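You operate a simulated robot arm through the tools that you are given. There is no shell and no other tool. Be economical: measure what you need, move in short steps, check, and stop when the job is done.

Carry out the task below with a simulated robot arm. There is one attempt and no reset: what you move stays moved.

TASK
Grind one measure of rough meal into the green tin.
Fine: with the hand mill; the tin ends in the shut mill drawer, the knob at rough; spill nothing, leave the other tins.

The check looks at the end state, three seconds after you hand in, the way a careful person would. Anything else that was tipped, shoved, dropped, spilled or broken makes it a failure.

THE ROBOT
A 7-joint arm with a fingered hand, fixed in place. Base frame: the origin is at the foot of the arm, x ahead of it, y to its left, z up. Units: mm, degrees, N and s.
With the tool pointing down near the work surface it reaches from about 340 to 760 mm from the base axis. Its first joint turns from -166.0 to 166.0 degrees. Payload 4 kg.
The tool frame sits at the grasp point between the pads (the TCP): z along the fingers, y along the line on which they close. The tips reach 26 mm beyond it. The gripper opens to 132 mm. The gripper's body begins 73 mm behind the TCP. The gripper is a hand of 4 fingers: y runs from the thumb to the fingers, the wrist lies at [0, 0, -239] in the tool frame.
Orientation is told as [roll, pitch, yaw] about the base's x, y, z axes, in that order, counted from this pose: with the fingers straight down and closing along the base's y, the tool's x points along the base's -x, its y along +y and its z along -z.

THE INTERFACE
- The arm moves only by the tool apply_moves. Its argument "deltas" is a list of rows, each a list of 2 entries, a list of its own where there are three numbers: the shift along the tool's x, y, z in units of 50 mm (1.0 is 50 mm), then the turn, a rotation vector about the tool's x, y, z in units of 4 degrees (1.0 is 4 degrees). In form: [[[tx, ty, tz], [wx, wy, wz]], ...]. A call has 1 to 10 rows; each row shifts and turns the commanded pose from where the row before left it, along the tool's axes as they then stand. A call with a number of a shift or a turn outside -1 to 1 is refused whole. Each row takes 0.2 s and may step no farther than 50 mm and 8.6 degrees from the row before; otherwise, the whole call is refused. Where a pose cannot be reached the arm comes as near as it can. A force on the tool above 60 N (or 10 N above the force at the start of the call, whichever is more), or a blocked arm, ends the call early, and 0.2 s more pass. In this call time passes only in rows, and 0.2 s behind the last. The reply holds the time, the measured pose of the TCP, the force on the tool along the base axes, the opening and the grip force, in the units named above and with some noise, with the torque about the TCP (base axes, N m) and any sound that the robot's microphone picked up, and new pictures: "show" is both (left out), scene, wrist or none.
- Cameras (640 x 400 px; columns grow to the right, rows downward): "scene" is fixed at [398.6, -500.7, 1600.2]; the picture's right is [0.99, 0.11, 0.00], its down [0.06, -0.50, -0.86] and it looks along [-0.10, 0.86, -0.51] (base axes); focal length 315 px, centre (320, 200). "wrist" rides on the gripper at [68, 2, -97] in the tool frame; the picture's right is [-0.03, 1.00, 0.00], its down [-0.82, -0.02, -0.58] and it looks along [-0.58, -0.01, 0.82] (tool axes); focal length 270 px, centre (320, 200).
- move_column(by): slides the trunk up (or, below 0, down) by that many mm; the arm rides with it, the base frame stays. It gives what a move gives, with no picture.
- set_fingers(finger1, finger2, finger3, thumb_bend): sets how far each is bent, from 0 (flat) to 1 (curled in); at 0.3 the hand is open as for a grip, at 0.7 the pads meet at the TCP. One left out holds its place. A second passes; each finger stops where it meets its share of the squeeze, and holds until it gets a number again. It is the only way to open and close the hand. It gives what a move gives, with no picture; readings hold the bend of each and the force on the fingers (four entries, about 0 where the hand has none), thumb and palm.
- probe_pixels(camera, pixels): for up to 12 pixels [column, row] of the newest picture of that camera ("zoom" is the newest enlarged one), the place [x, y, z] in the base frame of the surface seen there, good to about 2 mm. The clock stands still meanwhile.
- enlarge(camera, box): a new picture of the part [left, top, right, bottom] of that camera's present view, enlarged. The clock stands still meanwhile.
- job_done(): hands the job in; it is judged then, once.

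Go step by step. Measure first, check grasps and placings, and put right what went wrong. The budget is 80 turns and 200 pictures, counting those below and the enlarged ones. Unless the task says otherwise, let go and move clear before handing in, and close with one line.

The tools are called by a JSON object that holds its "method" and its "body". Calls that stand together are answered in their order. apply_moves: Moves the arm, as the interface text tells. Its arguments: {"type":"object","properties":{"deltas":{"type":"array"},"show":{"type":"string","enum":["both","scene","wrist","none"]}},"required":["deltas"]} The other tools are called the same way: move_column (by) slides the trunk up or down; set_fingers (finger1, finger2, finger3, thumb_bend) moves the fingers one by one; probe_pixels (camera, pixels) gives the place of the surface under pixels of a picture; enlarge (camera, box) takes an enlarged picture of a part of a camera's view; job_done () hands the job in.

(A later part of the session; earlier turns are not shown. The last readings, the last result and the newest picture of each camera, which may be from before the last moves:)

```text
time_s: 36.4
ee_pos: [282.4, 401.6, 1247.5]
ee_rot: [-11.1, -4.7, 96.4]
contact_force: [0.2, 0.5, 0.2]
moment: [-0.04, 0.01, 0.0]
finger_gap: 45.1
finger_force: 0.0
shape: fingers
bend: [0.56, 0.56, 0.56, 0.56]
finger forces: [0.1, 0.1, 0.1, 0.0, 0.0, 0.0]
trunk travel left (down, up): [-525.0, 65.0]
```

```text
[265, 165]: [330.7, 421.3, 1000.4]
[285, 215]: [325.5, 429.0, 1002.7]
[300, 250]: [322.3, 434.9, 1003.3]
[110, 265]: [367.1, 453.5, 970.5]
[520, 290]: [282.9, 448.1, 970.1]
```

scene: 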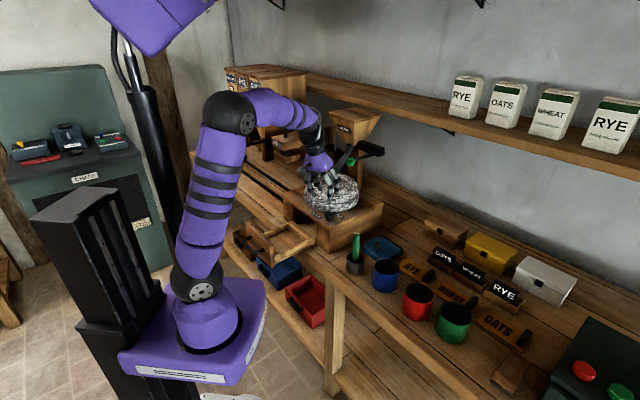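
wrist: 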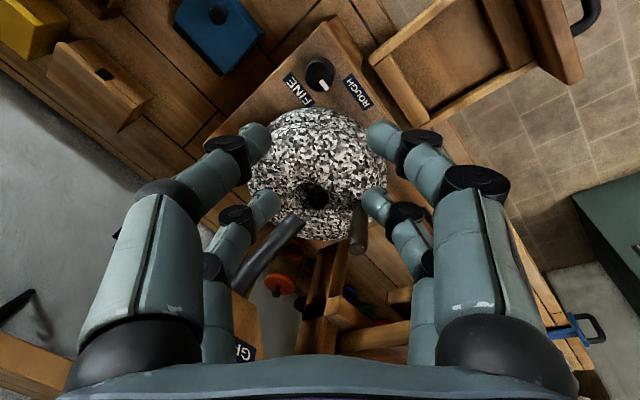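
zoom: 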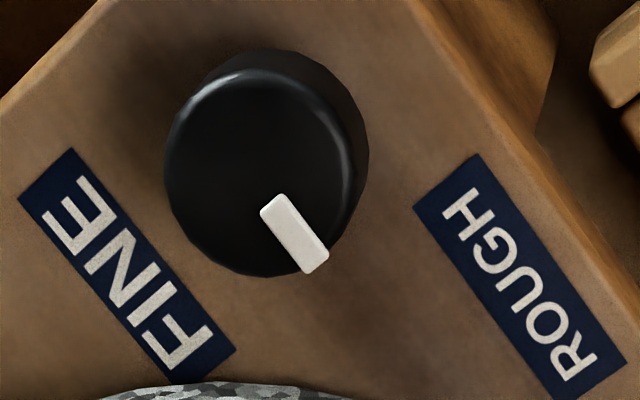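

Marker heading is 127°, ~88° from its start and at the stop on the ROUGH side — good. Now I'll untilt, turn the hand to yaw −45 and go look at the green tin.

{"method": "apply_moves", "body": {"deltas": [[[0, 0, 0], [-0.92, 0.39, 0]], [[0, 0, 0], [-0.92, 0.39, 0]], [[0, 0, 0], [-0.92, 0.39, 0]], [[0, 0, 0], [0, 0, 1]], [[0, 0, 0], [0, 0, 1]], [[0, 0, 0], [0, 0, 1]], [[0, 0, 0], [0, 0, 1]], [[0, 0, 0], [0, 0, 1]], [[0, 0, 0], [0, 0, 1]], [[0, 0, 0], [0, 0, 1]]], "show": "none"}}

{"method": "apply_moves", "body": {"deltas": [[[0, 0, 0], [0, 0, 1]], [[0, 0, 0], [0, 0, 1]], [[0, 0, 0], [0, 0, 1]], [[0, 0, 0], [0, 0, 1]], [[0, 0, 0], [0, 0, 1]], [[0, 0, 0], [0, 0, 1]], [[0, 0, 0], [0, 0, 1]], [[0, 0, 0], [0, 0, 1]], [[0, 0, 0], [0, 0, 1]], [[0, 0, 0], [0, 0, 1]]], "show": "none"}}

{"method": "apply_moves", "body": {"deltas": [[[0, 0, 0], [0, 0, 1]], [[0, 0, 0], [0, 0, 1]], [[0, 0, 0], [0, 0, 1]], [[0, 0, 0], [0, 0, 1]], [[0, 0, 0], [0, 0, 1]], [[0, 0, 0], [0, 0, 1]], [[0, 0, 0], [0, 0, 1]], [[0, 0, 0], [0, 0, 1]], [[0, 0, 0], [0, 0, 1]], [[0, 0, 0], [0, 0, 1]]], "show": "none"}}

{"method": "apply_moves", "body": {"deltas": [[[0, 0, 0], [0, 0, 1]], [[0, 0, 0], [0, 0, 1]], [[0, 0, 0], [0, 0, 1]], [[0, 0, 0], [0, 0, 1]], [[0, 0, 0], [0, 0, 1]], [[0, 0, 0], [0, 0, 1]], [[0, 0, 0], [0, 0, 1]], [[0, 0, 0], [0, 0, 1]]], "show": "both"}}

```text
time_s: 38.6
ee_pos: [283.1, 401.2, 1247.9]
ee_rot: [-0.1, 0.0, 67.9]
contact_force: [0.2, -1.1, 0.7]
moment: [-0.01, 0.02, 0.02]
finger_gap: 45.4
finger_force: 0.0
shape: fingers
bend: [0.56, 0.56, 0.56, 0.56]
finger forces: [0.0, 0.0, 0.1, 0.0, 0.0, 0.0]
trunk travel left (down, up): [-525.0, 65.0]
```

```text
time_s: 40.8
ee_pos: [283.9, 401.0, 1248.0]
ee_rot: [0.1, 0.0, 28.1]
contact_force: [0.0, -0.3, -0.7]
moment: [-0.02, -0.01, 0.0]
finger_gap: 44.9
finger_force: 0.0
shape: fingers
bend: [0.56, 0.56, 0.56, 0.56]
finger forces: [0.0, 0.0, 0.1, 0.0, 0.0, 0.0]
trunk travel left (down, up): [-525.0, 65.0]
```

```text
time_s: 43.0
ee_pos: [283.4, 401.2, 1248.7]
ee_rot: [0.0, 0.1, -12.1]
contact_force: [0.3, 0.0, -0.4]
moment: [-0.01, -0.01, -0.01]
finger_gap: 45.1
finger_force: 0.1
shape: fingers
bend: [0.56, 0.56, 0.56, 0.56]
finger forces: [0.1, 0.0, 0.0, 0.1, 0.0, 0.0]
trunk travel left (down, up): [-525.0, 65.0]
```

```text
time_s: 44.8
ee_pos: [283.7, 401.6, 1248.6]
ee_rot: [-0.1, 0.1, -44.1]
contact_force: [-0.4, -0.5, 0.2]
moment: [0.0, 0.02, -0.02]
finger_gap: 45.1
finger_force: 0.0
shape: fingers
bend: [0.56, 0.56, 0.56, 0.56]
finger forces: [0.0, 0.0, 0.0, 0.0, 0.0, 0.1]
trunk travel left (down, up): [-525.0, 65.0]
```

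scene: 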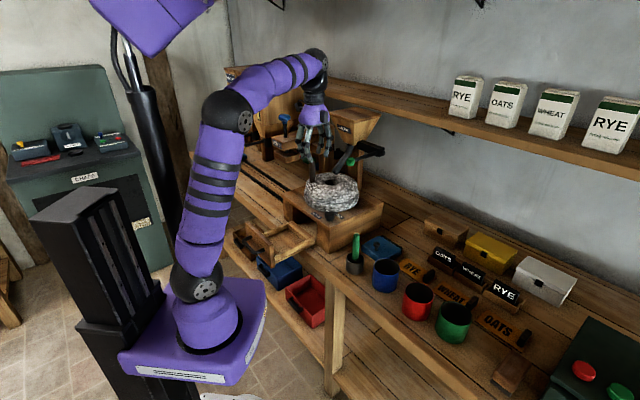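
wrist: 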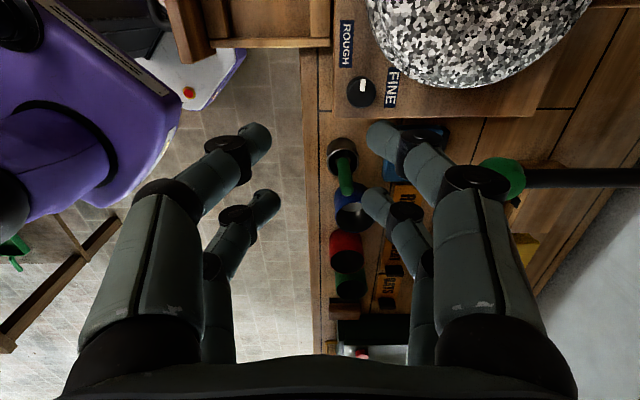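

Translating toward the tin row at constant yaw to view it.

{"method": "apply_moves", "body": {"deltas": [[[-0.89, 0.17, 0.245], [0, 0, 0]], [[-0.89, 0.17, 0.245], [0, 0, 0]], [[-0.89, 0.17, 0.245], [0, 0, 0]], [[-0.89, 0.17, 0.245], [0, 0, 0]], [[-0.89, 0.17, 0.245], [0, 0, 0]], [[-0.89, 0.17, 0.245], [0, 0, 0]], [[-0.89, 0.17, 0.245], [0, 0, 0]], [[-0.89, 0.17, 0.245], [0, 0, 0]]], "show": "wrist"}}

```text
time_s: 46.6
ee_pos: [589.1, 199.0, 1148.1]
ee_rot: [0.0, 0.1, -44.0]
contact_force: [0.6, 0.4, 0.5]
moment: [0.0, 0.02, 0.03]
finger_gap: 45.3
finger_force: 0.1
shape: fingers
bend: [0.56, 0.56, 0.56, 0.56]
finger forces: [0.0, 0.0, 0.0, 0.1, 0.1, 0.1]
trunk travel left (down, up): [-525.0, 65.0]
```

wrist: 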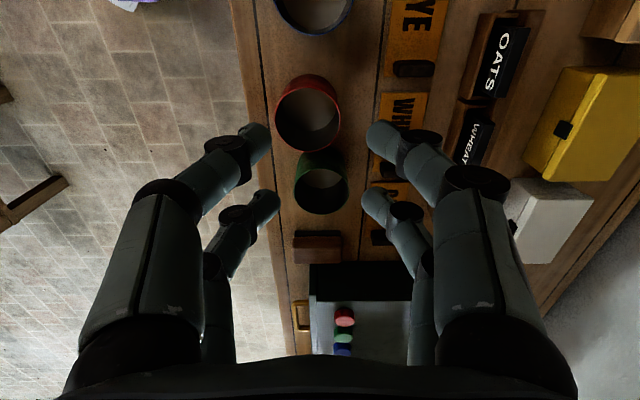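

{"method": "enlarge", "body": {"camera": "wrist", "box": [240, 60, 440, 260]}}

{"method": "probe_pixels", "body": {"camera": "wrist", "pixels": [[321, 149], [321, 210], [295, 180], [348, 180], [318, 190], [308, 75], [339, 118], [276, 120], [308, 110], [318, 240], [380, 235], [400, 145]]}}

```text
2.00 times, centred on (340, 160) of wrist
```

zoom: 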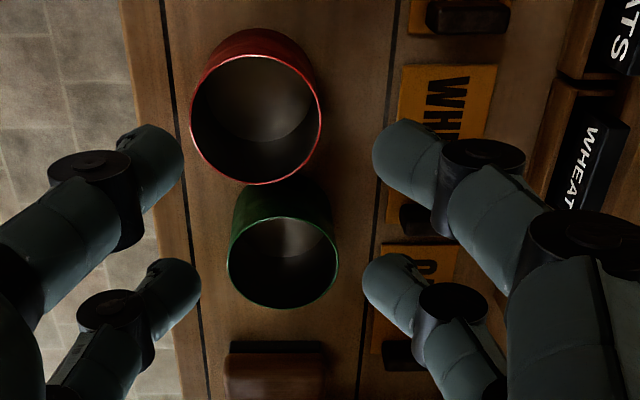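

```text
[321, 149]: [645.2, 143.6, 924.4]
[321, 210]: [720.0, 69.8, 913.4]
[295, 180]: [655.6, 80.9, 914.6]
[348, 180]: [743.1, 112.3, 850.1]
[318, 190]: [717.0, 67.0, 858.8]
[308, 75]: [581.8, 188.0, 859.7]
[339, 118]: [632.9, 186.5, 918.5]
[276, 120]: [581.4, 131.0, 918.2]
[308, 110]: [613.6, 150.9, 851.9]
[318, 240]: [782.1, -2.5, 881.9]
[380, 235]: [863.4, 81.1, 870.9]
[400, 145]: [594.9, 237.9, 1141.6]
```

{"method": "probe_pixels", "body": {"camera": "zoom", "pixels": [[230, 262], [336, 255], [284, 218], [284, 304], [245, 228], [322, 227], [191, 105], [320, 105], [258, 57], [258, 181], [280, 345], [405, 350]]}}

```text
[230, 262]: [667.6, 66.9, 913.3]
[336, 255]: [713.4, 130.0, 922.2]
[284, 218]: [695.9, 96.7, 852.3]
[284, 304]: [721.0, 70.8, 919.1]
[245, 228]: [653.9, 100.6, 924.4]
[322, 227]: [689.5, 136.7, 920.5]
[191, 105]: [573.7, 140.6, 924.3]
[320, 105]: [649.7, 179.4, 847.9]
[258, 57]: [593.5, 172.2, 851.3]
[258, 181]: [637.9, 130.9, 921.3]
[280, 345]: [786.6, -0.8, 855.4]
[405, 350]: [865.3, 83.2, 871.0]
```

Green tin centre is (691,98), r 39, rim z 922. I'll open the hand, move above it, and lower to z≈950.

{"method": "set_fingers", "body": {"finger1": 0.36, "finger2": 0.36, "finger3": 0.36, "thumb_bend": 0.36}}

{"method": "apply_moves", "body": {"deltas": [[[-0.72, -0.01, 0], [0, 0, 0]], [[-0.72, -0.01, 0], [0, 0, 0]], [[-0.72, -0.01, 0], [0, 0, 0]], [[-0.72, -0.01, 0], [0, 0, 0]], [[0, 0, 0.9], [0, 0, 0]], [[0, 0, 0.9], [0, 0, 0]], [[0, 0, 0.9], [0, 0, 0]], [[0, 0, 0.9], [0, 0, 0]]], "show": "both"}}

{"method": "enlarge", "body": {"camera": "scene", "box": [390, 220, 510, 350]}}

```text
time_s: 47.6
ee_pos: [588.6, 199.5, 1149.3]
ee_rot: [0.0, 0.1, -43.9]
contact_force: [0.2, -0.3, 0.3]
moment: [0.02, 0.02, 0.02]
finger_gap: 112.6
finger_force: 0.1
shape: fingers
bend: [0.36, 0.36, 0.36, 0.36]
finger forces: [0.0, 0.0, 0.0, 0.1, 0.1, 0.1]
trunk travel left (down, up): [-525.0, 65.0]
```

```text
time_s: 49.4
ee_pos: [737.6, 109.1, 980.2]
ee_rot: [-0.1, 0.2, -44.0]
contact_force: [0.4, 0.5, -0.2]
moment: [-0.02, 0.01, 0.02]
finger_gap: 112.9
finger_force: 0.0
shape: fingers
bend: [0.36, 0.36, 0.36, 0.36]
finger forces: [0.0, 0.2, 0.0, 0.0, 0.0, 0.0]
out of reach, approached as far as the arm can: row 5, 6, 7, 8
trunk travel left (down, up): [-525.0, 65.0]
```

scene: 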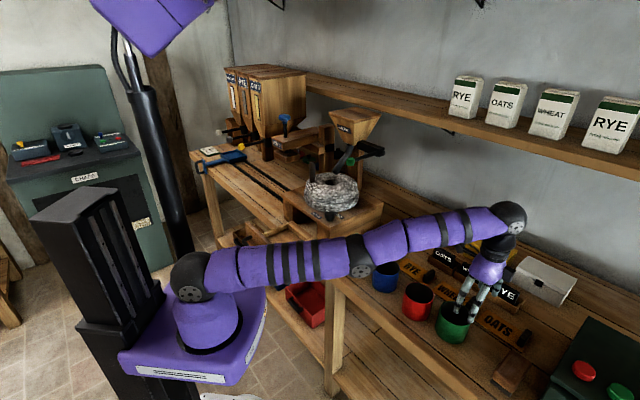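
wrist: 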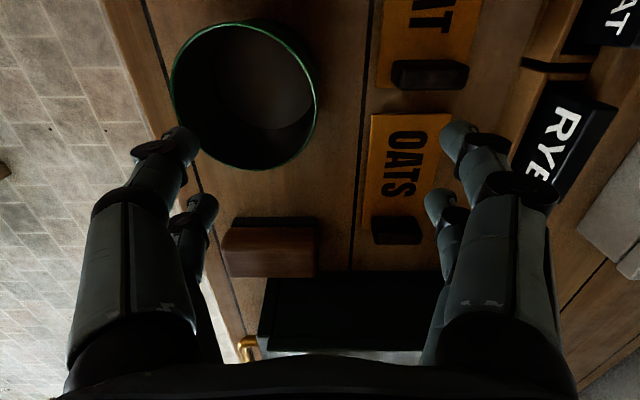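

```text
3.08 times, centred on (450, 285) of scene
```

zoom: 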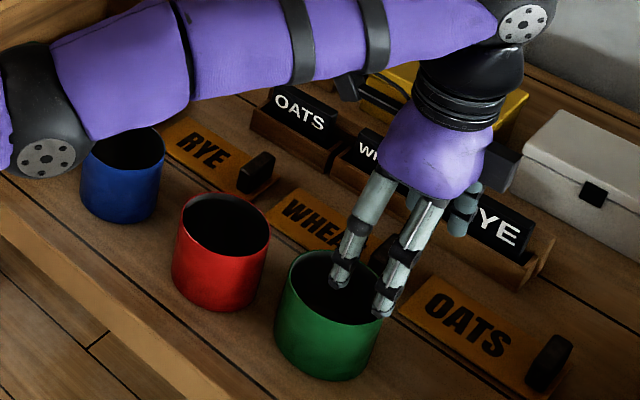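

The arm stopped short with "out of reach" at (738,109,980), and the elbow is low over the tins. I'll probe the arm's joints to understand before moving.

{"method": "probe_pixels", "body": {"camera": "scene", "pixels": [[195, 278], [205, 320], [362, 255], [300, 260], [430, 235], [510, 218], [120, 330], [195, 360]]}}

```text
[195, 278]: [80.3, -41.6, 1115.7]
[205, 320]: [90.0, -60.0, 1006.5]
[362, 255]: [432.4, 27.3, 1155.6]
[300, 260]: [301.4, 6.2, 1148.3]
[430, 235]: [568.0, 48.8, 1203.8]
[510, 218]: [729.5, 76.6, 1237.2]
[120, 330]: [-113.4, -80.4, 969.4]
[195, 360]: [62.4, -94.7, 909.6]
```

The arm was nearly straight at that height, so the solver got stuck at full stretch. I'll go back up and inward.

{"method": "apply_moves", "body": {"deltas": [[[0, 0, -0.9], [0, 0, 0]], [[0, 0, -0.9], [0, 0, 0]], [[0, 0, -0.9], [0, 0, 0]], [[0, 0, -0.9], [0, 0, 0]], [[0.42, -0.53, 0], [0, 0, 0]], [[0.42, -0.53, 0], [0, 0, 0]], [[0.42, -0.53, 0], [0, 0, 0]]], "show": "scene"}}

```text
time_s: 51.0
ee_pos: [588.7, 84.8, 1143.9]
ee_rot: [0.2, -0.1, -44.0]
contact_force: [-0.6, -0.1, 0.3]
moment: [-0.01, -0.01, 0.03]
finger_gap: 113.0
finger_force: 0.1
shape: fingers
bend: [0.36, 0.36, 0.36, 0.36]
finger forces: [0.0, 0.0, 0.1, 0.0, 0.0, 0.0]
out of reach, approached as far as the arm can: row 1, 2, 3, 4
trunk travel left (down, up): [-525.0, 65.0]
```

scene: 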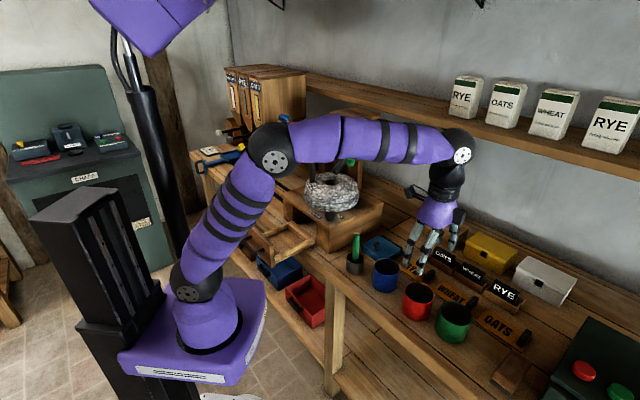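

Recovered. Lower here to z≈972 first, then extend outward over the tin.

{"method": "apply_moves", "body": {"deltas": [[[0, 0, 0.86], [0, 0, 0]], [[0, 0, 0.86], [0, 0, 0]], [[0, 0, 0.86], [0, 0, 0]], [[0, 0, 0.86], [0, 0, 0]], [[-0.42, 0.53, 0], [0, 0, 0]], [[-0.42, 0.53, 0], [0, 0, 0]], [[-0.42, 0.53, 0], [0, 0, 0]]], "show": "both"}}

{"method": "enlarge", "body": {"camera": "scene", "box": [390, 220, 510, 350]}}

```text
time_s: 52.6
ee_pos: [691.6, 99.3, 966.6]
ee_rot: [0.0, 0.1, -43.9]
contact_force: [0.0, 0.7, 0.4]
moment: [0.01, -0.03, -0.01]
finger_gap: 112.8
finger_force: 0.1
shape: fingers
bend: [0.36, 0.36, 0.36, 0.36]
finger forces: [0.0, 0.0, 0.0, 0.0, 0.0, 0.0]
trunk travel left (down, up): [-525.0, 65.0]
```

scene: 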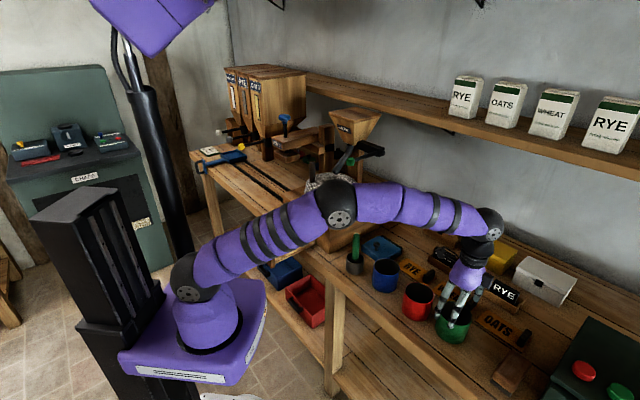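
wrist: 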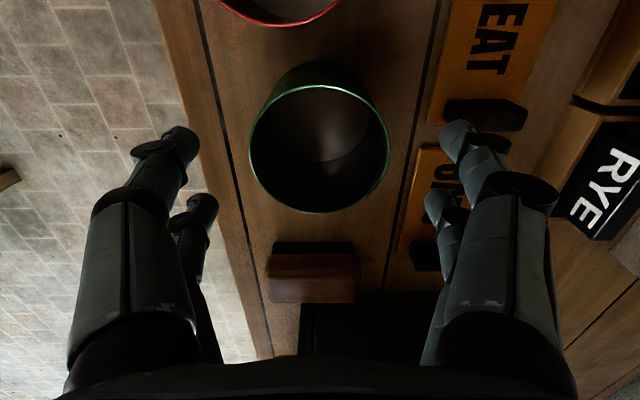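

```text
3.08 times, centred on (450, 285) of scene
```

zoom: 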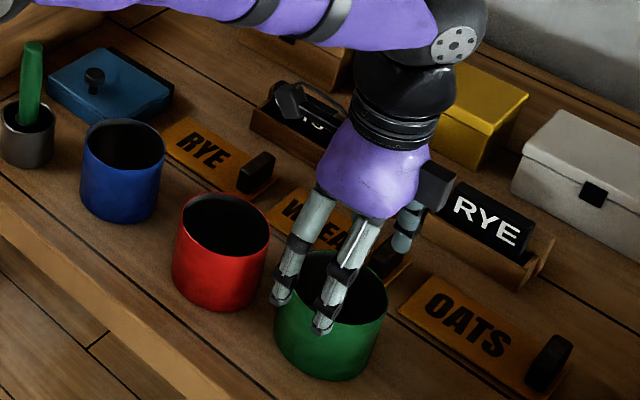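

Centered over the tin. Lowering 62 mm and closing on it.

{"method": "apply_moves", "body": {"deltas": [[[0, -0.02, 0.42], [0, 0, 0]], [[0, 0, 0.42], [0, 0, 0]], [[0, 0, 0.42], [0, 0, 0]]], "show": "none"}}

{"method": "set_fingers", "body": {"finger1": 0.52, "finger2": 0.52, "finger3": 0.52, "thumb_bend": 0.52}}

{"method": "enlarge", "body": {"camera": "wrist", "box": [100, 0, 540, 275]}}

```text
time_s: 53.4
ee_pos: [690.8, 98.2, 905.2]
ee_rot: [-0.1, 0.1, -44.0]
contact_force: [-0.3, 0.6, 0.4]
moment: [0.04, 0.01, 0.03]
finger_gap: 113.4
finger_force: 0.1
shape: fingers
bend: [0.36, 0.36, 0.36, 0.36]
finger forces: [0.0, 0.1, 0.0, 0.0, 0.1, 0.1]
trunk travel left (down, up): [-525.0, 65.0]
```

```text
time_s: 54.4
ee_pos: [690.2, 97.4, 906.3]
ee_rot: [0.0, 0.1, -44.0]
contact_force: [-0.9, -0.4, 1.4]
moment: [-0.01, -0.01, 0.0]
finger_gap: 65.9
finger_force: 3.9
shape: fingers
bend: [0.5, 0.48, 0.49, 0.51]
finger forces: [1.3, 2.4, 2.1, 0.0, 1.8, 0.0]
trunk travel left (down, up): [-525.0, 65.0]
```

```text
1.45 times, centred on (320, 138) of wrist
```

zoom: 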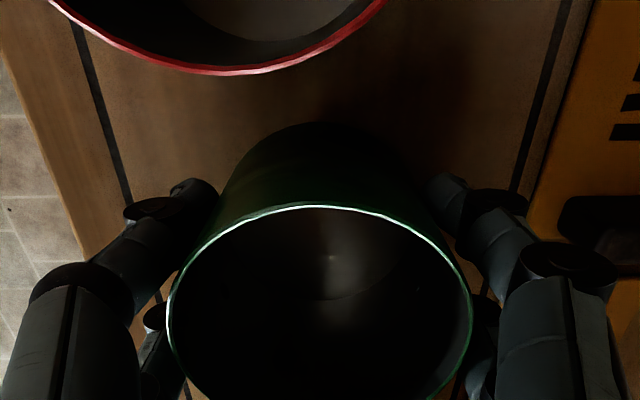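

All digits touch the tin. Tightening, then a small test lift.

{"method": "set_fingers", "body": {"finger1": 0.65, "finger2": 0.65, "finger3": 0.65, "thumb_bend": 0.65}}

{"method": "apply_moves", "body": {"deltas": [[[0, 0, -0.3], [0, 0, 0]], [[0, 0, -0.3], [0, 0, 0]], [[0, 0, -0.3], [0, 0, 0]]], "show": "both"}}

{"method": "enlarge", "body": {"camera": "scene", "box": [390, 220, 510, 350]}}

```text
time_s: 55.4
ee_pos: [688.8, 98.8, 905.2]
ee_rot: [0.0, 0.0, -44.0]
contact_force: [-0.8, -0.1, -0.1]
moment: [-0.01, 0.01, 0.04]
finger_gap: 62.5
finger_force: 20.6
shape: fingers
bend: [0.49, 0.47, 0.51, 0.58]
finger forces: [10.4, 10.4, 8.0, 0.1, 12.1, 0.1]
trunk travel left (down, up): [-525.0, 65.0]
```

```text
time_s: 56.2
ee_pos: [690.4, 98.3, 948.9]
ee_rot: [0.0, 0.0, -44.0]
contact_force: [-0.8, 0.4, -1.4]
moment: [0.0, -0.04, 0.02]
finger_gap: 62.1
finger_force: 20.2
shape: fingers
bend: [0.49, 0.47, 0.51, 0.58]
finger forces: [10.4, 10.6, 8.0, 0.0, 12.1, 0.0]
trunk travel left (down, up): [-525.0, 65.0]
```

scene: 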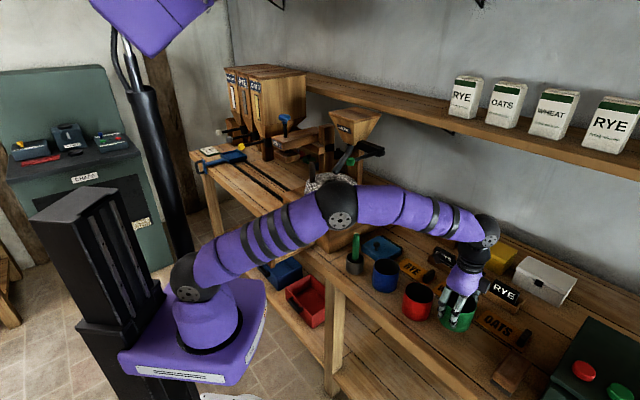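
wrist: 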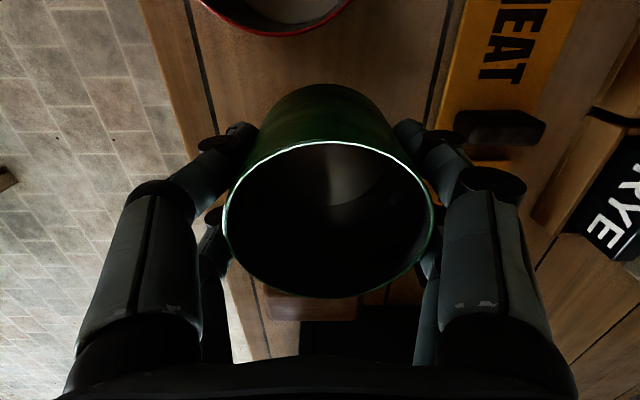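

```text
3.08 times, centred on (450, 285) of scene
```

zoom: 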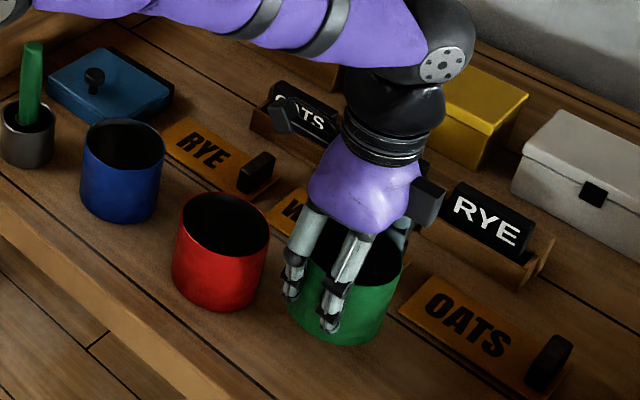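

Tin is held (bottom at TCP−55). Raising it clear, then moving inward.

{"method": "apply_moves", "body": {"deltas": [[[0, 0, -0.7], [0, 0, 0]], [[0, 0, -0.7], [0, 0, 0]], [[0.4, -0.52, -0.3], [0, 0, 0]], [[0.4, -0.52, -0.3], [0, 0, 0]], [[0.4, -0.52, -0.3], [0, 0, 0]], [[0.4, -0.52, -0.3], [0, 0, 0]], [[0, 0, -0.5], [0, 0, -1]], [[0, 0, 0], [0, 0, -1]], [[0, 0, 0], [0, 0, -1]]], "show": "scene"}}

```text
time_s: 58.2
ee_pos: [561.8, 80.5, 1104.3]
ee_rot: [0.0, 0.0, -31.9]
contact_force: [-1.2, 0.2, -1.6]
moment: [0.02, 0.01, -0.03]
finger_gap: 62.2
finger_force: 20.4
shape: fingers
bend: [0.49, 0.47, 0.51, 0.58]
finger forces: [10.5, 10.5, 8.0, 0.0, 12.0, 0.0]
trunk travel left (down, up): [-525.0, 65.0]
```

scene: 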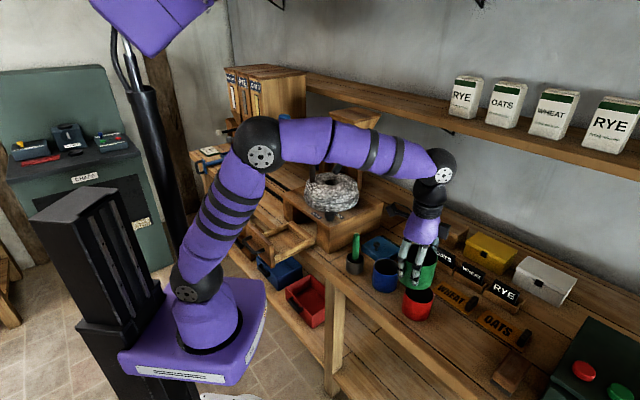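

Now swinging over to the drawer with gradual yaw to +44.

{"method": "apply_moves", "body": {"deltas": [[[0.58, -0.01, -0.06], [0, 0, -1]], [[0.58, 0.03, -0.06], [0, 0, -1]], [[0.58, 0.07, -0.06], [0, 0, -1]], [[0.57, 0.11, -0.06], [0, 0, -1]], [[0.56, 0.15, -0.06], [0, 0, -1]], [[0.55, 0.19, -0.06], [0, 0, -1]], [[0.54, 0.23, -0.06], [0, 0, -1]], [[0.52, 0.27, -0.06], [0, 0, -1]], [[0.5, 0.3, -0.06], [0, 0, -1]], [[0.48, 0.33, -0.06], [0, 0, -1]]], "show": "none"}}

{"method": "apply_moves", "body": {"deltas": [[[0.2, 0.34, 0], [0, 0, -1]], [[0.18, 0.36, 0], [0, 0, -1]], [[0.15, 0.37, 0], [0, 0, -1]], [[0.13, 0.38, 0], [0, 0, -1]], [[0.1, 0.39, 0], [0, 0, -1]], [[0.07, 0.39, 0], [0, 0, -1]], [[0.04, 0.4, 0], [0, 0, -1]], [[0.02, 0.4, 0], [0, 0, -1]], [[-0.01, 0.4, 0], [0, 0, -1]]], "show": "both"}}

{"method": "enlarge", "body": {"camera": "scene", "box": [220, 170, 348, 270]}}

```text
time_s: 60.4
ee_pos: [311.3, 228.4, 1135.9]
ee_rot: [0.1, 0.1, 8.1]
contact_force: [-0.2, -0.2, -0.6]
moment: [-0.03, 0.02, -0.06]
finger_gap: 62.0
finger_force: 19.9
shape: fingers
bend: [0.49, 0.47, 0.51, 0.58]
finger forces: [10.5, 10.6, 8.0, 0.0, 12.0, 0.0]
trunk travel left (down, up): [-525.0, 65.0]
```

```text
time_s: 62.4
ee_pos: [197.5, 371.1, 1134.8]
ee_rot: [0.0, 0.0, 44.1]
contact_force: [-0.4, -1.4, -1.2]
moment: [0.06, -0.02, 0.04]
finger_gap: 61.9
finger_force: 20.9
shape: fingers
bend: [0.49, 0.47, 0.51, 0.58]
finger forces: [10.6, 10.7, 8.2, 0.1, 12.1, 0.1]
trunk travel left (down, up): [-525.0, 65.0]
```

scene: 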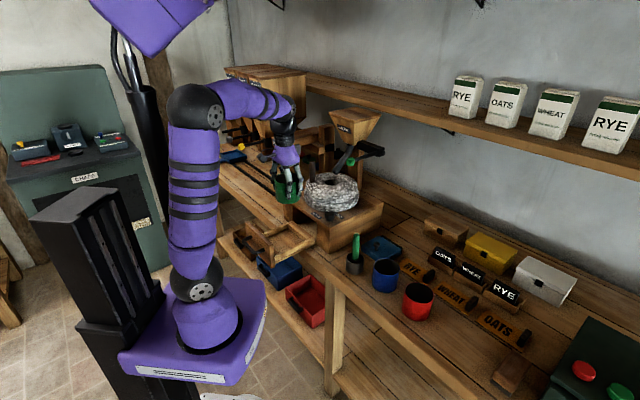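
wrist: 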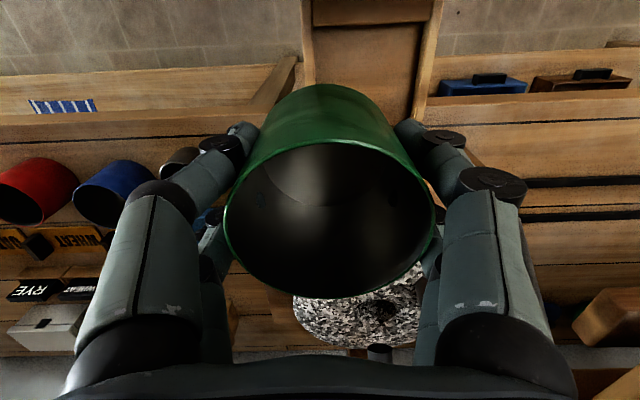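

```text
4.00 times, centred on (284, 220) of scene
```

zoom: 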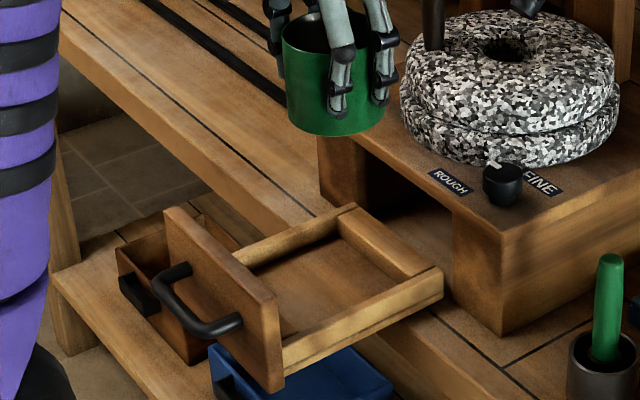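

Tin is held above the drawer region. I'll probe the drawer interior precisely.

{"method": "probe_pixels", "body": {"camera": "zoom", "pixels": [[185, 209], [277, 297], [250, 256], [330, 218], [300, 345], [435, 275], [340, 232], [402, 278], [270, 280], [345, 208], [440, 270], [330, 250]]}}

{"method": "enlarge", "body": {"camera": "wrist", "box": [260, 0, 480, 120]}}

{"method": "probe_pixels", "body": {"camera": "wrist", "pixels": [[314, 10], [314, 40], [308, 60], [430, 10], [412, 90], [420, 90], [305, 20], [370, 30]]}}

```text
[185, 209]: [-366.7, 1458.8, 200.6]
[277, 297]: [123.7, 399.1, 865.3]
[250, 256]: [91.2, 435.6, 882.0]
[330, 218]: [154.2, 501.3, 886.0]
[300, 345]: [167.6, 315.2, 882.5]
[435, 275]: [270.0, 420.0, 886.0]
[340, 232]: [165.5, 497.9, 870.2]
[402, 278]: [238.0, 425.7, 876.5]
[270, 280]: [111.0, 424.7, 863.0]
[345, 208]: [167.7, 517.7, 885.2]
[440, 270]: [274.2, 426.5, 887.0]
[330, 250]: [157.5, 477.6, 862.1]
```

```text
2.91 times, centred on (370, 60) of wrist
```

zoom: 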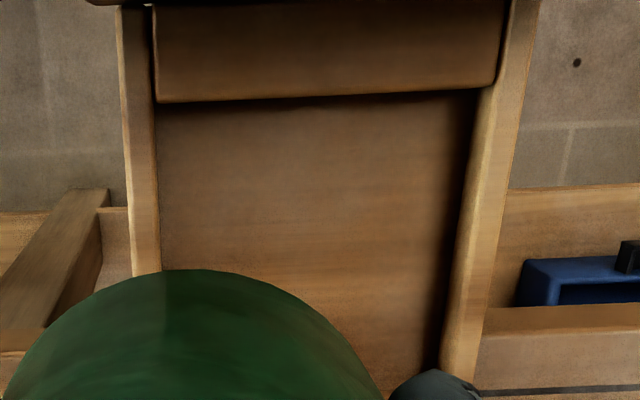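

```text
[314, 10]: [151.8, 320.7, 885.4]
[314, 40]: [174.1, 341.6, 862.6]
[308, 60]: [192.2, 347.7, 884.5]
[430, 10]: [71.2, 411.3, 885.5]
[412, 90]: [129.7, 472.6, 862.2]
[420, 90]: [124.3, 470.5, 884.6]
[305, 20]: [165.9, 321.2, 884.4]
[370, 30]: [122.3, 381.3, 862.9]
```

Drawer interior spans s=356–469 (along the slide) and t=−242…−118; its centre is about (164,419), floor z 863. I'll check where the tin sits in the hand.

{"method": "probe_pixels", "body": {"camera": "wrist", "pixels": [[335, 143], [332, 295], [228, 200], [435, 205], [262, 160], [408, 165], [250, 260], [415, 260]]}}

```text
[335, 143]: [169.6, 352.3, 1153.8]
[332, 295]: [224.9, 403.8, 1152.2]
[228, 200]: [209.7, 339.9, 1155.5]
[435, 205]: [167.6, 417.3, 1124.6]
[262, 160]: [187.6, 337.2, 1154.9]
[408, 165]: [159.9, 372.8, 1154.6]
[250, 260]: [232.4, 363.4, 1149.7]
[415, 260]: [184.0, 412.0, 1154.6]
```

Tin centre is at TCP+(0,+6). Moving to put it at (170,425), lowering to ~9 mm above the drawer floor.

{"method": "apply_moves", "body": {"deltas": [[[-0.14, 0.54, 0], [0, 0, 0]], [[-0.14, 0.54, 0], [0, 0, 0]], [[0, 0, 0.84], [0, 0, 0]], [[0, 0, 0.84], [0, 0, 0]], [[0, 0, 0.84], [0, 0, 0]], [[0, 0, 0.84], [0, 0, 0]], [[0, 0, 0.8], [0, 0, 0]]], "show": "both"}}

{"method": "enlarge", "body": {"camera": "scene", "box": [220, 170, 348, 270]}}

```text
time_s: 64.0
ee_pos: [171.9, 417.7, 926.6]
ee_rot: [0.0, -0.1, 44.0]
contact_force: [-0.1, 0.5, -1.4]
moment: [0.0, 0.02, -0.01]
finger_gap: 61.8
finger_force: 21.1
shape: fingers
bend: [0.49, 0.47, 0.51, 0.58]
finger forces: [10.7, 10.8, 8.1, 0.1, 12.1, 0.0]
trunk travel left (down, up): [-525.0, 65.0]
```

scene: 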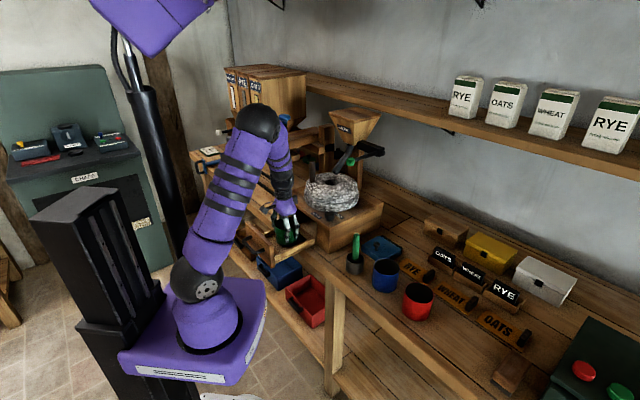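
wrist: 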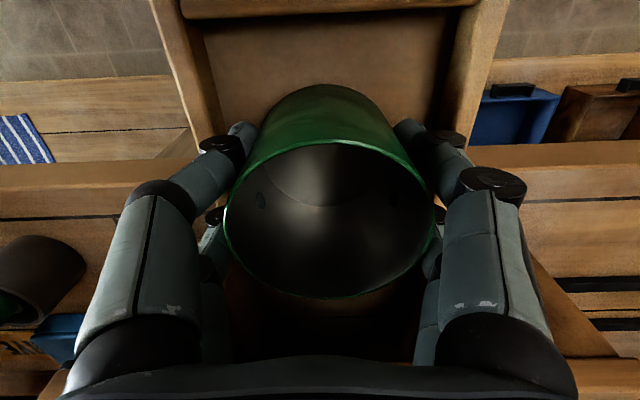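

```text
4.00 times, centred on (284, 220) of scene
```

zoom: 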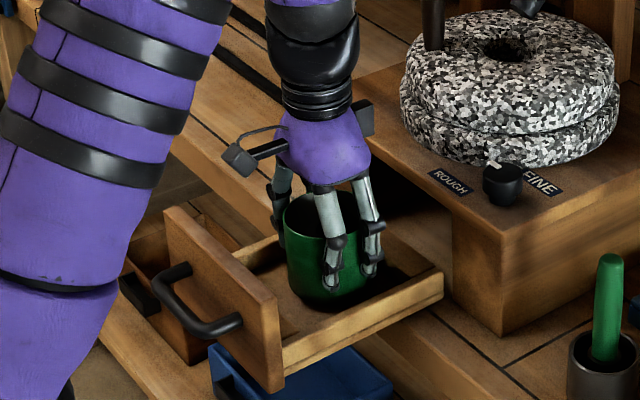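

Positioned well. Lowering the last ~11 mm until the floor takes it, then releasing.

{"method": "apply_moves", "body": {"deltas": [[[0, 0, 0.08], [0, 0, 0]], [[0, 0, 0.08], [0, 0, 0]], [[0, 0, 0.05], [0, 0, 0]]], "show": "none"}}

```text
time_s: 64.8
ee_pos: [172.1, 420.1, 917.0]
ee_rot: [0.1, -0.2, 44.0]
contact_force: [-0.5, -0.4, 6.6]
moment: [0.01, 0.04, 0.02]
finger_gap: 61.8
finger_force: 20.8
shape: fingers
bend: [0.49, 0.47, 0.51, 0.58]
finger forces: [10.6, 10.4, 8.3, 0.0, 12.6, 0.0]
trunk travel left (down, up): [-525.0, 65.0]
```

Floor contact (6.6 N up). Opening and lifting away.

{"method": "set_fingers", "body": {"finger1": 0.4, "finger2": 0.4, "finger3": 0.4, "thumb_bend": 0.4}}

{"method": "apply_moves", "body": {"deltas": [[[0, 0, -0.4], [0, 0, 0]], [[0, 0, -0.6], [0, 0, 0]], [[0, 0, -0.8], [0, 0, 0]], [[0, 0, -0.8], [0, 0, 0]], [[0, 0, -0.8], [0, 0, 0]]], "show": "both"}}

{"method": "enlarge", "body": {"camera": "scene", "box": [220, 170, 348, 270]}}

{"method": "enlarge", "body": {"camera": "wrist", "box": [220, 0, 460, 180]}}

```text
time_s: 65.8
ee_pos: [171.5, 419.0, 916.6]
ee_rot: [0.0, 0.1, 43.9]
contact_force: [-3.0, 2.8, 0.6]
moment: [0.1, 0.14, -0.02]
finger_gap: 94.8
finger_force: 2.4
shape: fingers
bend: [0.4, 0.4, 0.43, 0.42]
finger forces: [0.0, 0.0, 2.1, 0.0, 2.6, 0.0]
trunk travel left (down, up): [-525.0, 65.0]
```

```text
time_s: 67.0
ee_pos: [169.8, 420.0, 1087.8]
ee_rot: [0.1, -0.1, 43.9]
contact_force: [0.2, -0.7, -0.5]
moment: [0.03, -0.01, 0.0]
finger_gap: 99.4
finger_force: 0.0
shape: fingers
bend: [0.4, 0.4, 0.4, 0.4]
finger forces: [0.0, 0.0, 0.0, 0.0, 0.0, 0.0]
trunk travel left (down, up): [-525.0, 65.0]
```

scene: 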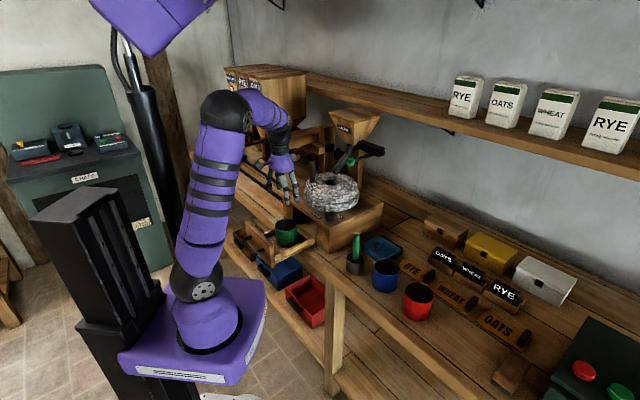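
wrist: 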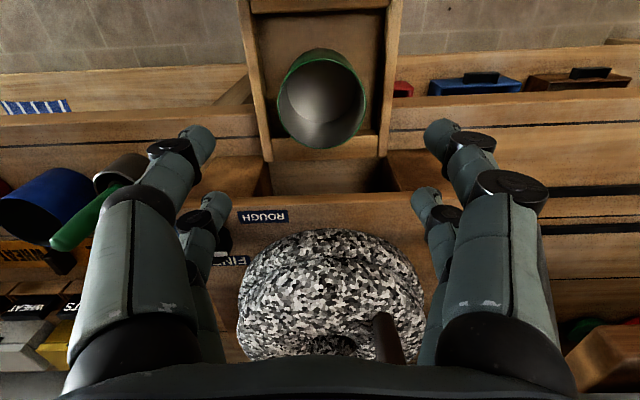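

```text
4.00 times, centred on (284, 220) of scene
```

zoom: 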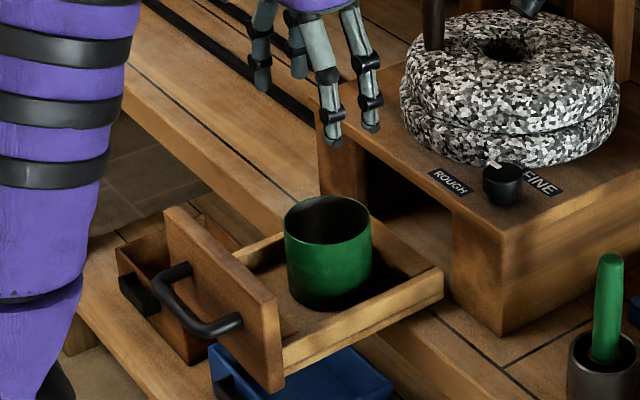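

```text
2.22 times, centred on (340, 90) of wrist
```

zoom: 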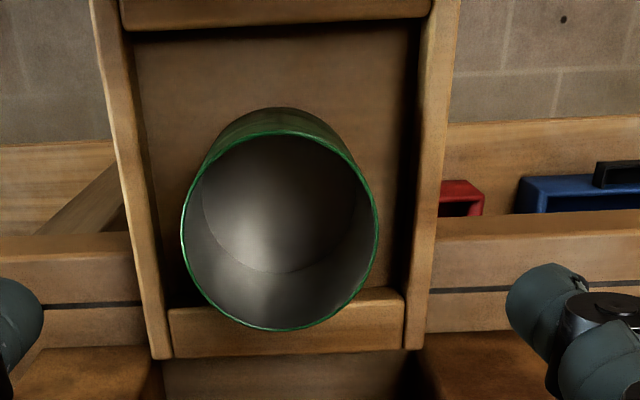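

The tin stands in the drawer, clear of the rails. Now close the fist, go out in front of the drawer panel, and lower above the handle to push it.

{"method": "set_fingers", "body": {"finger1": 0.7, "finger2": 0.7, "finger3": 0.7, "thumb_bend": 0.7}}

{"method": "apply_moves", "body": {"deltas": [[[0.78, 0, 0], [0, 0, 0]], [[0.78, 0, 0], [0, 0, 0]], [[0.78, 0, 0], [0, 0, 0]], [[0.8, 0, 0], [0, 0, 0]], [[0, 0, 0.7], [0, 0, 0]], [[0, 0, 0.7], [0, 0, 0]]], "show": "both"}}

{"method": "enlarge", "body": {"camera": "scene", "box": [200, 170, 328, 270]}}

```text
time_s: 68.0
ee_pos: [169.3, 420.3, 1086.2]
ee_rot: [0.0, 0.0, 44.1]
contact_force: [0.7, 0.1, 0.1]
moment: [0.01, -0.03, 0.0]
finger_gap: 1.6
finger_force: 0.1
shape: fingers
bend: [0.7, 0.7, 0.7, 0.7]
finger forces: [0.0, 0.0, 0.0, 0.1, 0.0, 0.0]
trunk travel left (down, up): [-525.0, 65.0]
```

```text
time_s: 69.4
ee_pos: [54.9, 313.3, 1014.9]
ee_rot: [0.0, 0.0, 44.1]
contact_force: [-0.4, -1.0, 0.2]
moment: [0.0, 0.02, -0.01]
finger_gap: 1.6
finger_force: 0.1
shape: fingers
bend: [0.7, 0.7, 0.7, 0.7]
finger forces: [0.1, 0.1, 0.0, 0.1, 0.0, 0.0]
trunk travel left (down, up): [-525.0, 65.0]
```

scene: 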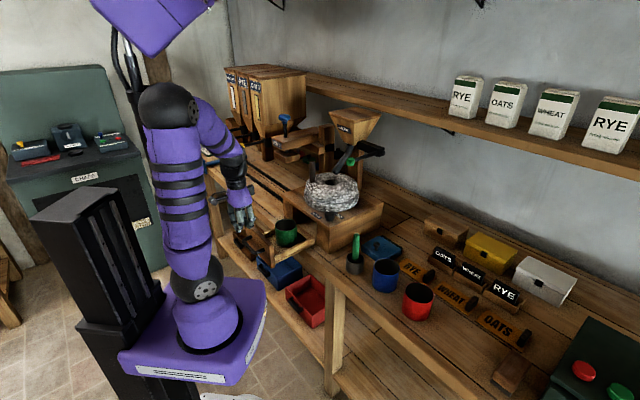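
wrist: 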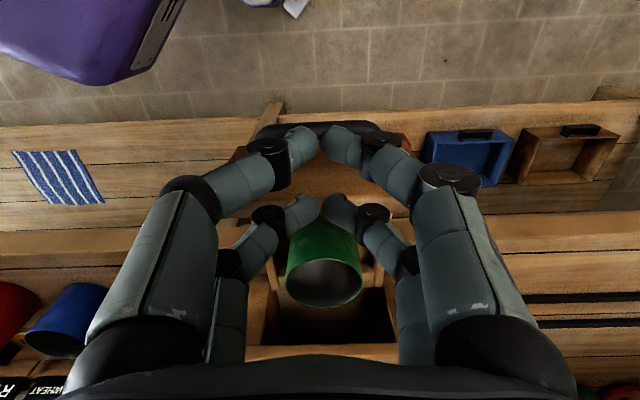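

```text
4.00 times, centred on (264, 220) of scene
```

zoom: 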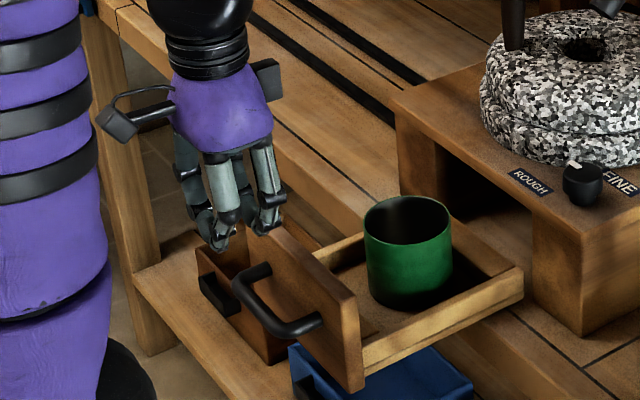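

Reachable. Lowering so the tips sit at z≈932 behind the panel, then start pushing slowly.

{"method": "apply_moves", "body": {"deltas": [[[0, 0, 0.57], [0, 0, 0]], [[0, 0, 0.57], [0, 0, 0]], [[-0.15, 0, 0], [0, 0, 0]], [[-0.15, 0, 0], [0, 0, 0]], [[-0.15, 0, 0], [0, 0, 0]], [[-0.2, 0, 0], [0, 0, 0]], [[-0.2, 0, 0], [0, 0, 0]], [[-0.2, 0, 0], [0, 0, 0]]], "show": "both"}}

{"method": "enlarge", "body": {"camera": "scene", "box": [200, 170, 328, 270]}}

```text
time_s: 71.2
ee_pos: [96.3, 346.1, 958.7]
ee_rot: [0.0, 0.0, 44.0]
contact_force: [-0.7, 0.1, 0.1]
moment: [0.01, 0.02, 0.02]
finger_gap: 1.4
finger_force: 0.0
shape: fingers
bend: [0.7, 0.7, 0.7, 0.7]
finger forces: [0.0, 0.0, 0.1, 0.0, 0.0, 0.0]
trunk travel left (down, up): [-525.0, 65.0]
```

scene: 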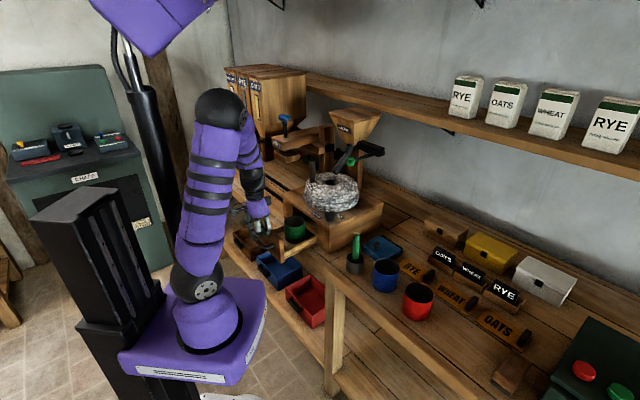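
wrist: 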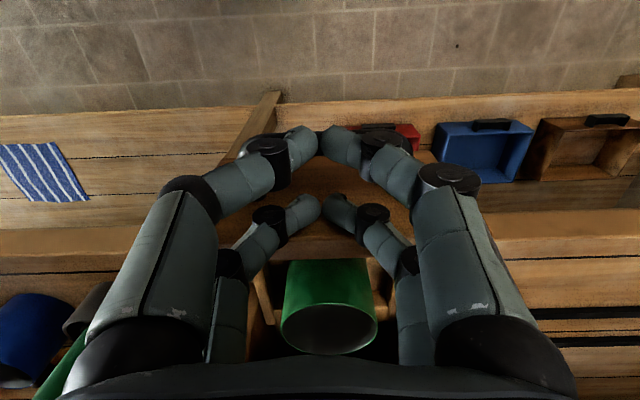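

```text
4.00 times, centred on (264, 220) of scene
```

zoom: 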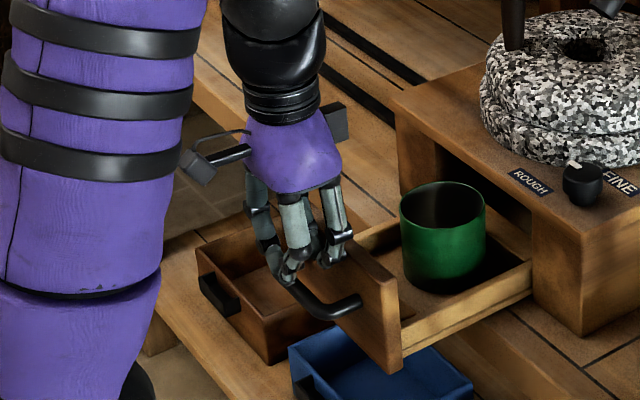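

The drawer slides easily with no tilt of the tin. Continuing 100 mm, then slower until it stops.

{"method": "apply_moves", "body": {"deltas": [[[-0.2, 0, 0], [0, 0, 0]], [[-0.2, 0, 0], [0, 0, 0]], [[-0.2, 0, 0], [0, 0, 0]], [[-0.2, 0, 0], [0, 0, 0]], [[-0.2, 0, 0], [0, 0, 0]], [[-0.2, 0, 0], [0, 0, 0]], [[-0.2, 0, 0], [0, 0, 0]], [[-0.2, 0, 0], [0, 0, 0]], [[-0.2, 0, 0], [0, 0, 0]], [[-0.2, 0, 0], [0, 0, 0]]], "show": "scene"}}

{"method": "enlarge", "body": {"camera": "scene", "box": [220, 150, 348, 250]}}

```text
time_s: 73.4
ee_pos: [168.8, 416.2, 959.1]
ee_rot: [0.0, 0.0, 43.9]
contact_force: [0.1, 0.1, -0.4]
moment: [0.02, 0.02, 0.04]
finger_gap: 1.4
finger_force: 0.1
shape: fingers
bend: [0.7, 0.7, 0.7, 0.7]
finger forces: [0.0, 0.0, 0.1, 0.1, 0.0, 0.0]
trunk travel left (down, up): [-525.0, 65.0]
```

scene: 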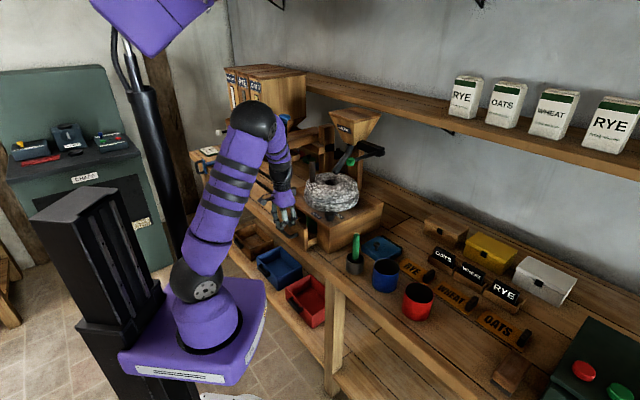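

```text
4.00 times, centred on (284, 200) of scene
```

zoom: 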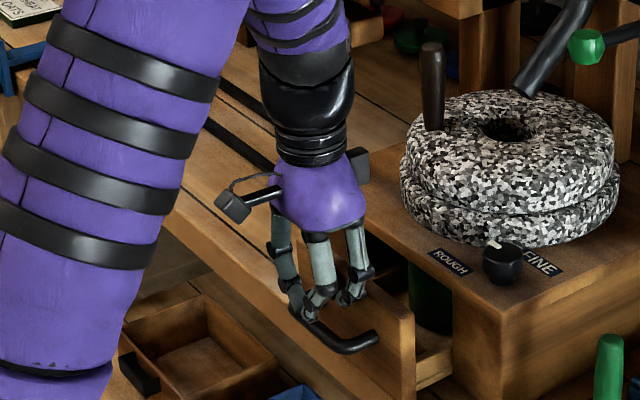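

Tin is passing under the housing. About 55 mm remain; pushing on gently.

{"method": "apply_moves", "body": {"deltas": [[[-0.2, 0, 0], [0, 0, 0]], [[-0.2, 0, 0], [0, 0, 0]], [[-0.2, 0, 0], [0, 0, 0]], [[-0.2, 0, 0], [0, 0, 0]], [[-0.1, 0, 0], [0, 0, 0]], [[-0.08, 0, 0], [0, 0, 0]], [[-0.08, 0, 0], [0, 0, 0]]], "show": "scene"}}

{"method": "enlarge", "body": {"camera": "scene", "box": [240, 150, 368, 250]}}

```text
time_s: 75.0
ee_pos: [203.5, 450.1, 960.2]
ee_rot: [0.0, 0.2, 44.1]
contact_force: [-11.1, -12.2, 0.1]
moment: [-0.08, 0.1, 0.12]
finger_gap: 1.5
finger_force: 7.3
shape: fingers
bend: [0.7, 0.7, 0.7, 0.7]
finger forces: [0.0, 11.1, 4.3, 0.0, 0.0, 0.1]
trunk travel left (down, up): [-525.0, 65.0]
```

scene: 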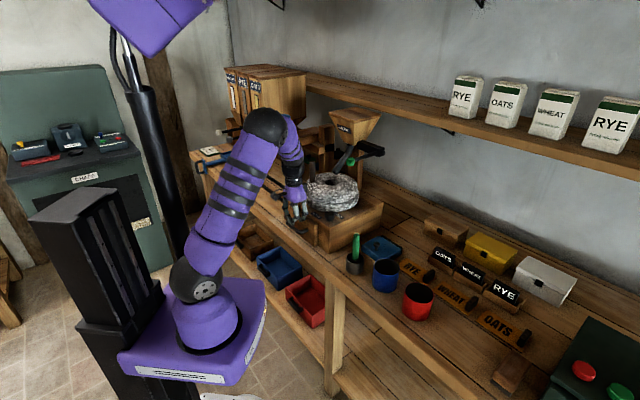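

```text
4.00 times, centred on (304, 200) of scene
```

zoom: 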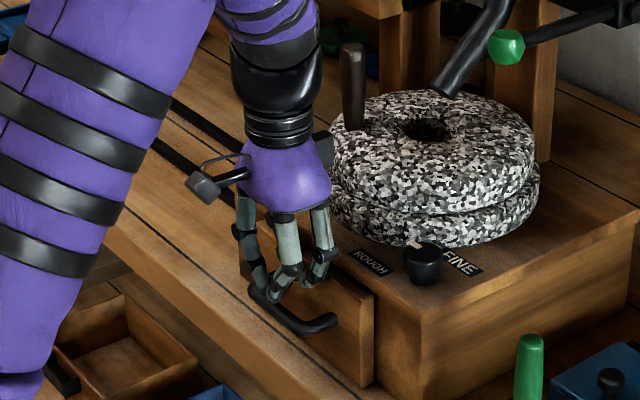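

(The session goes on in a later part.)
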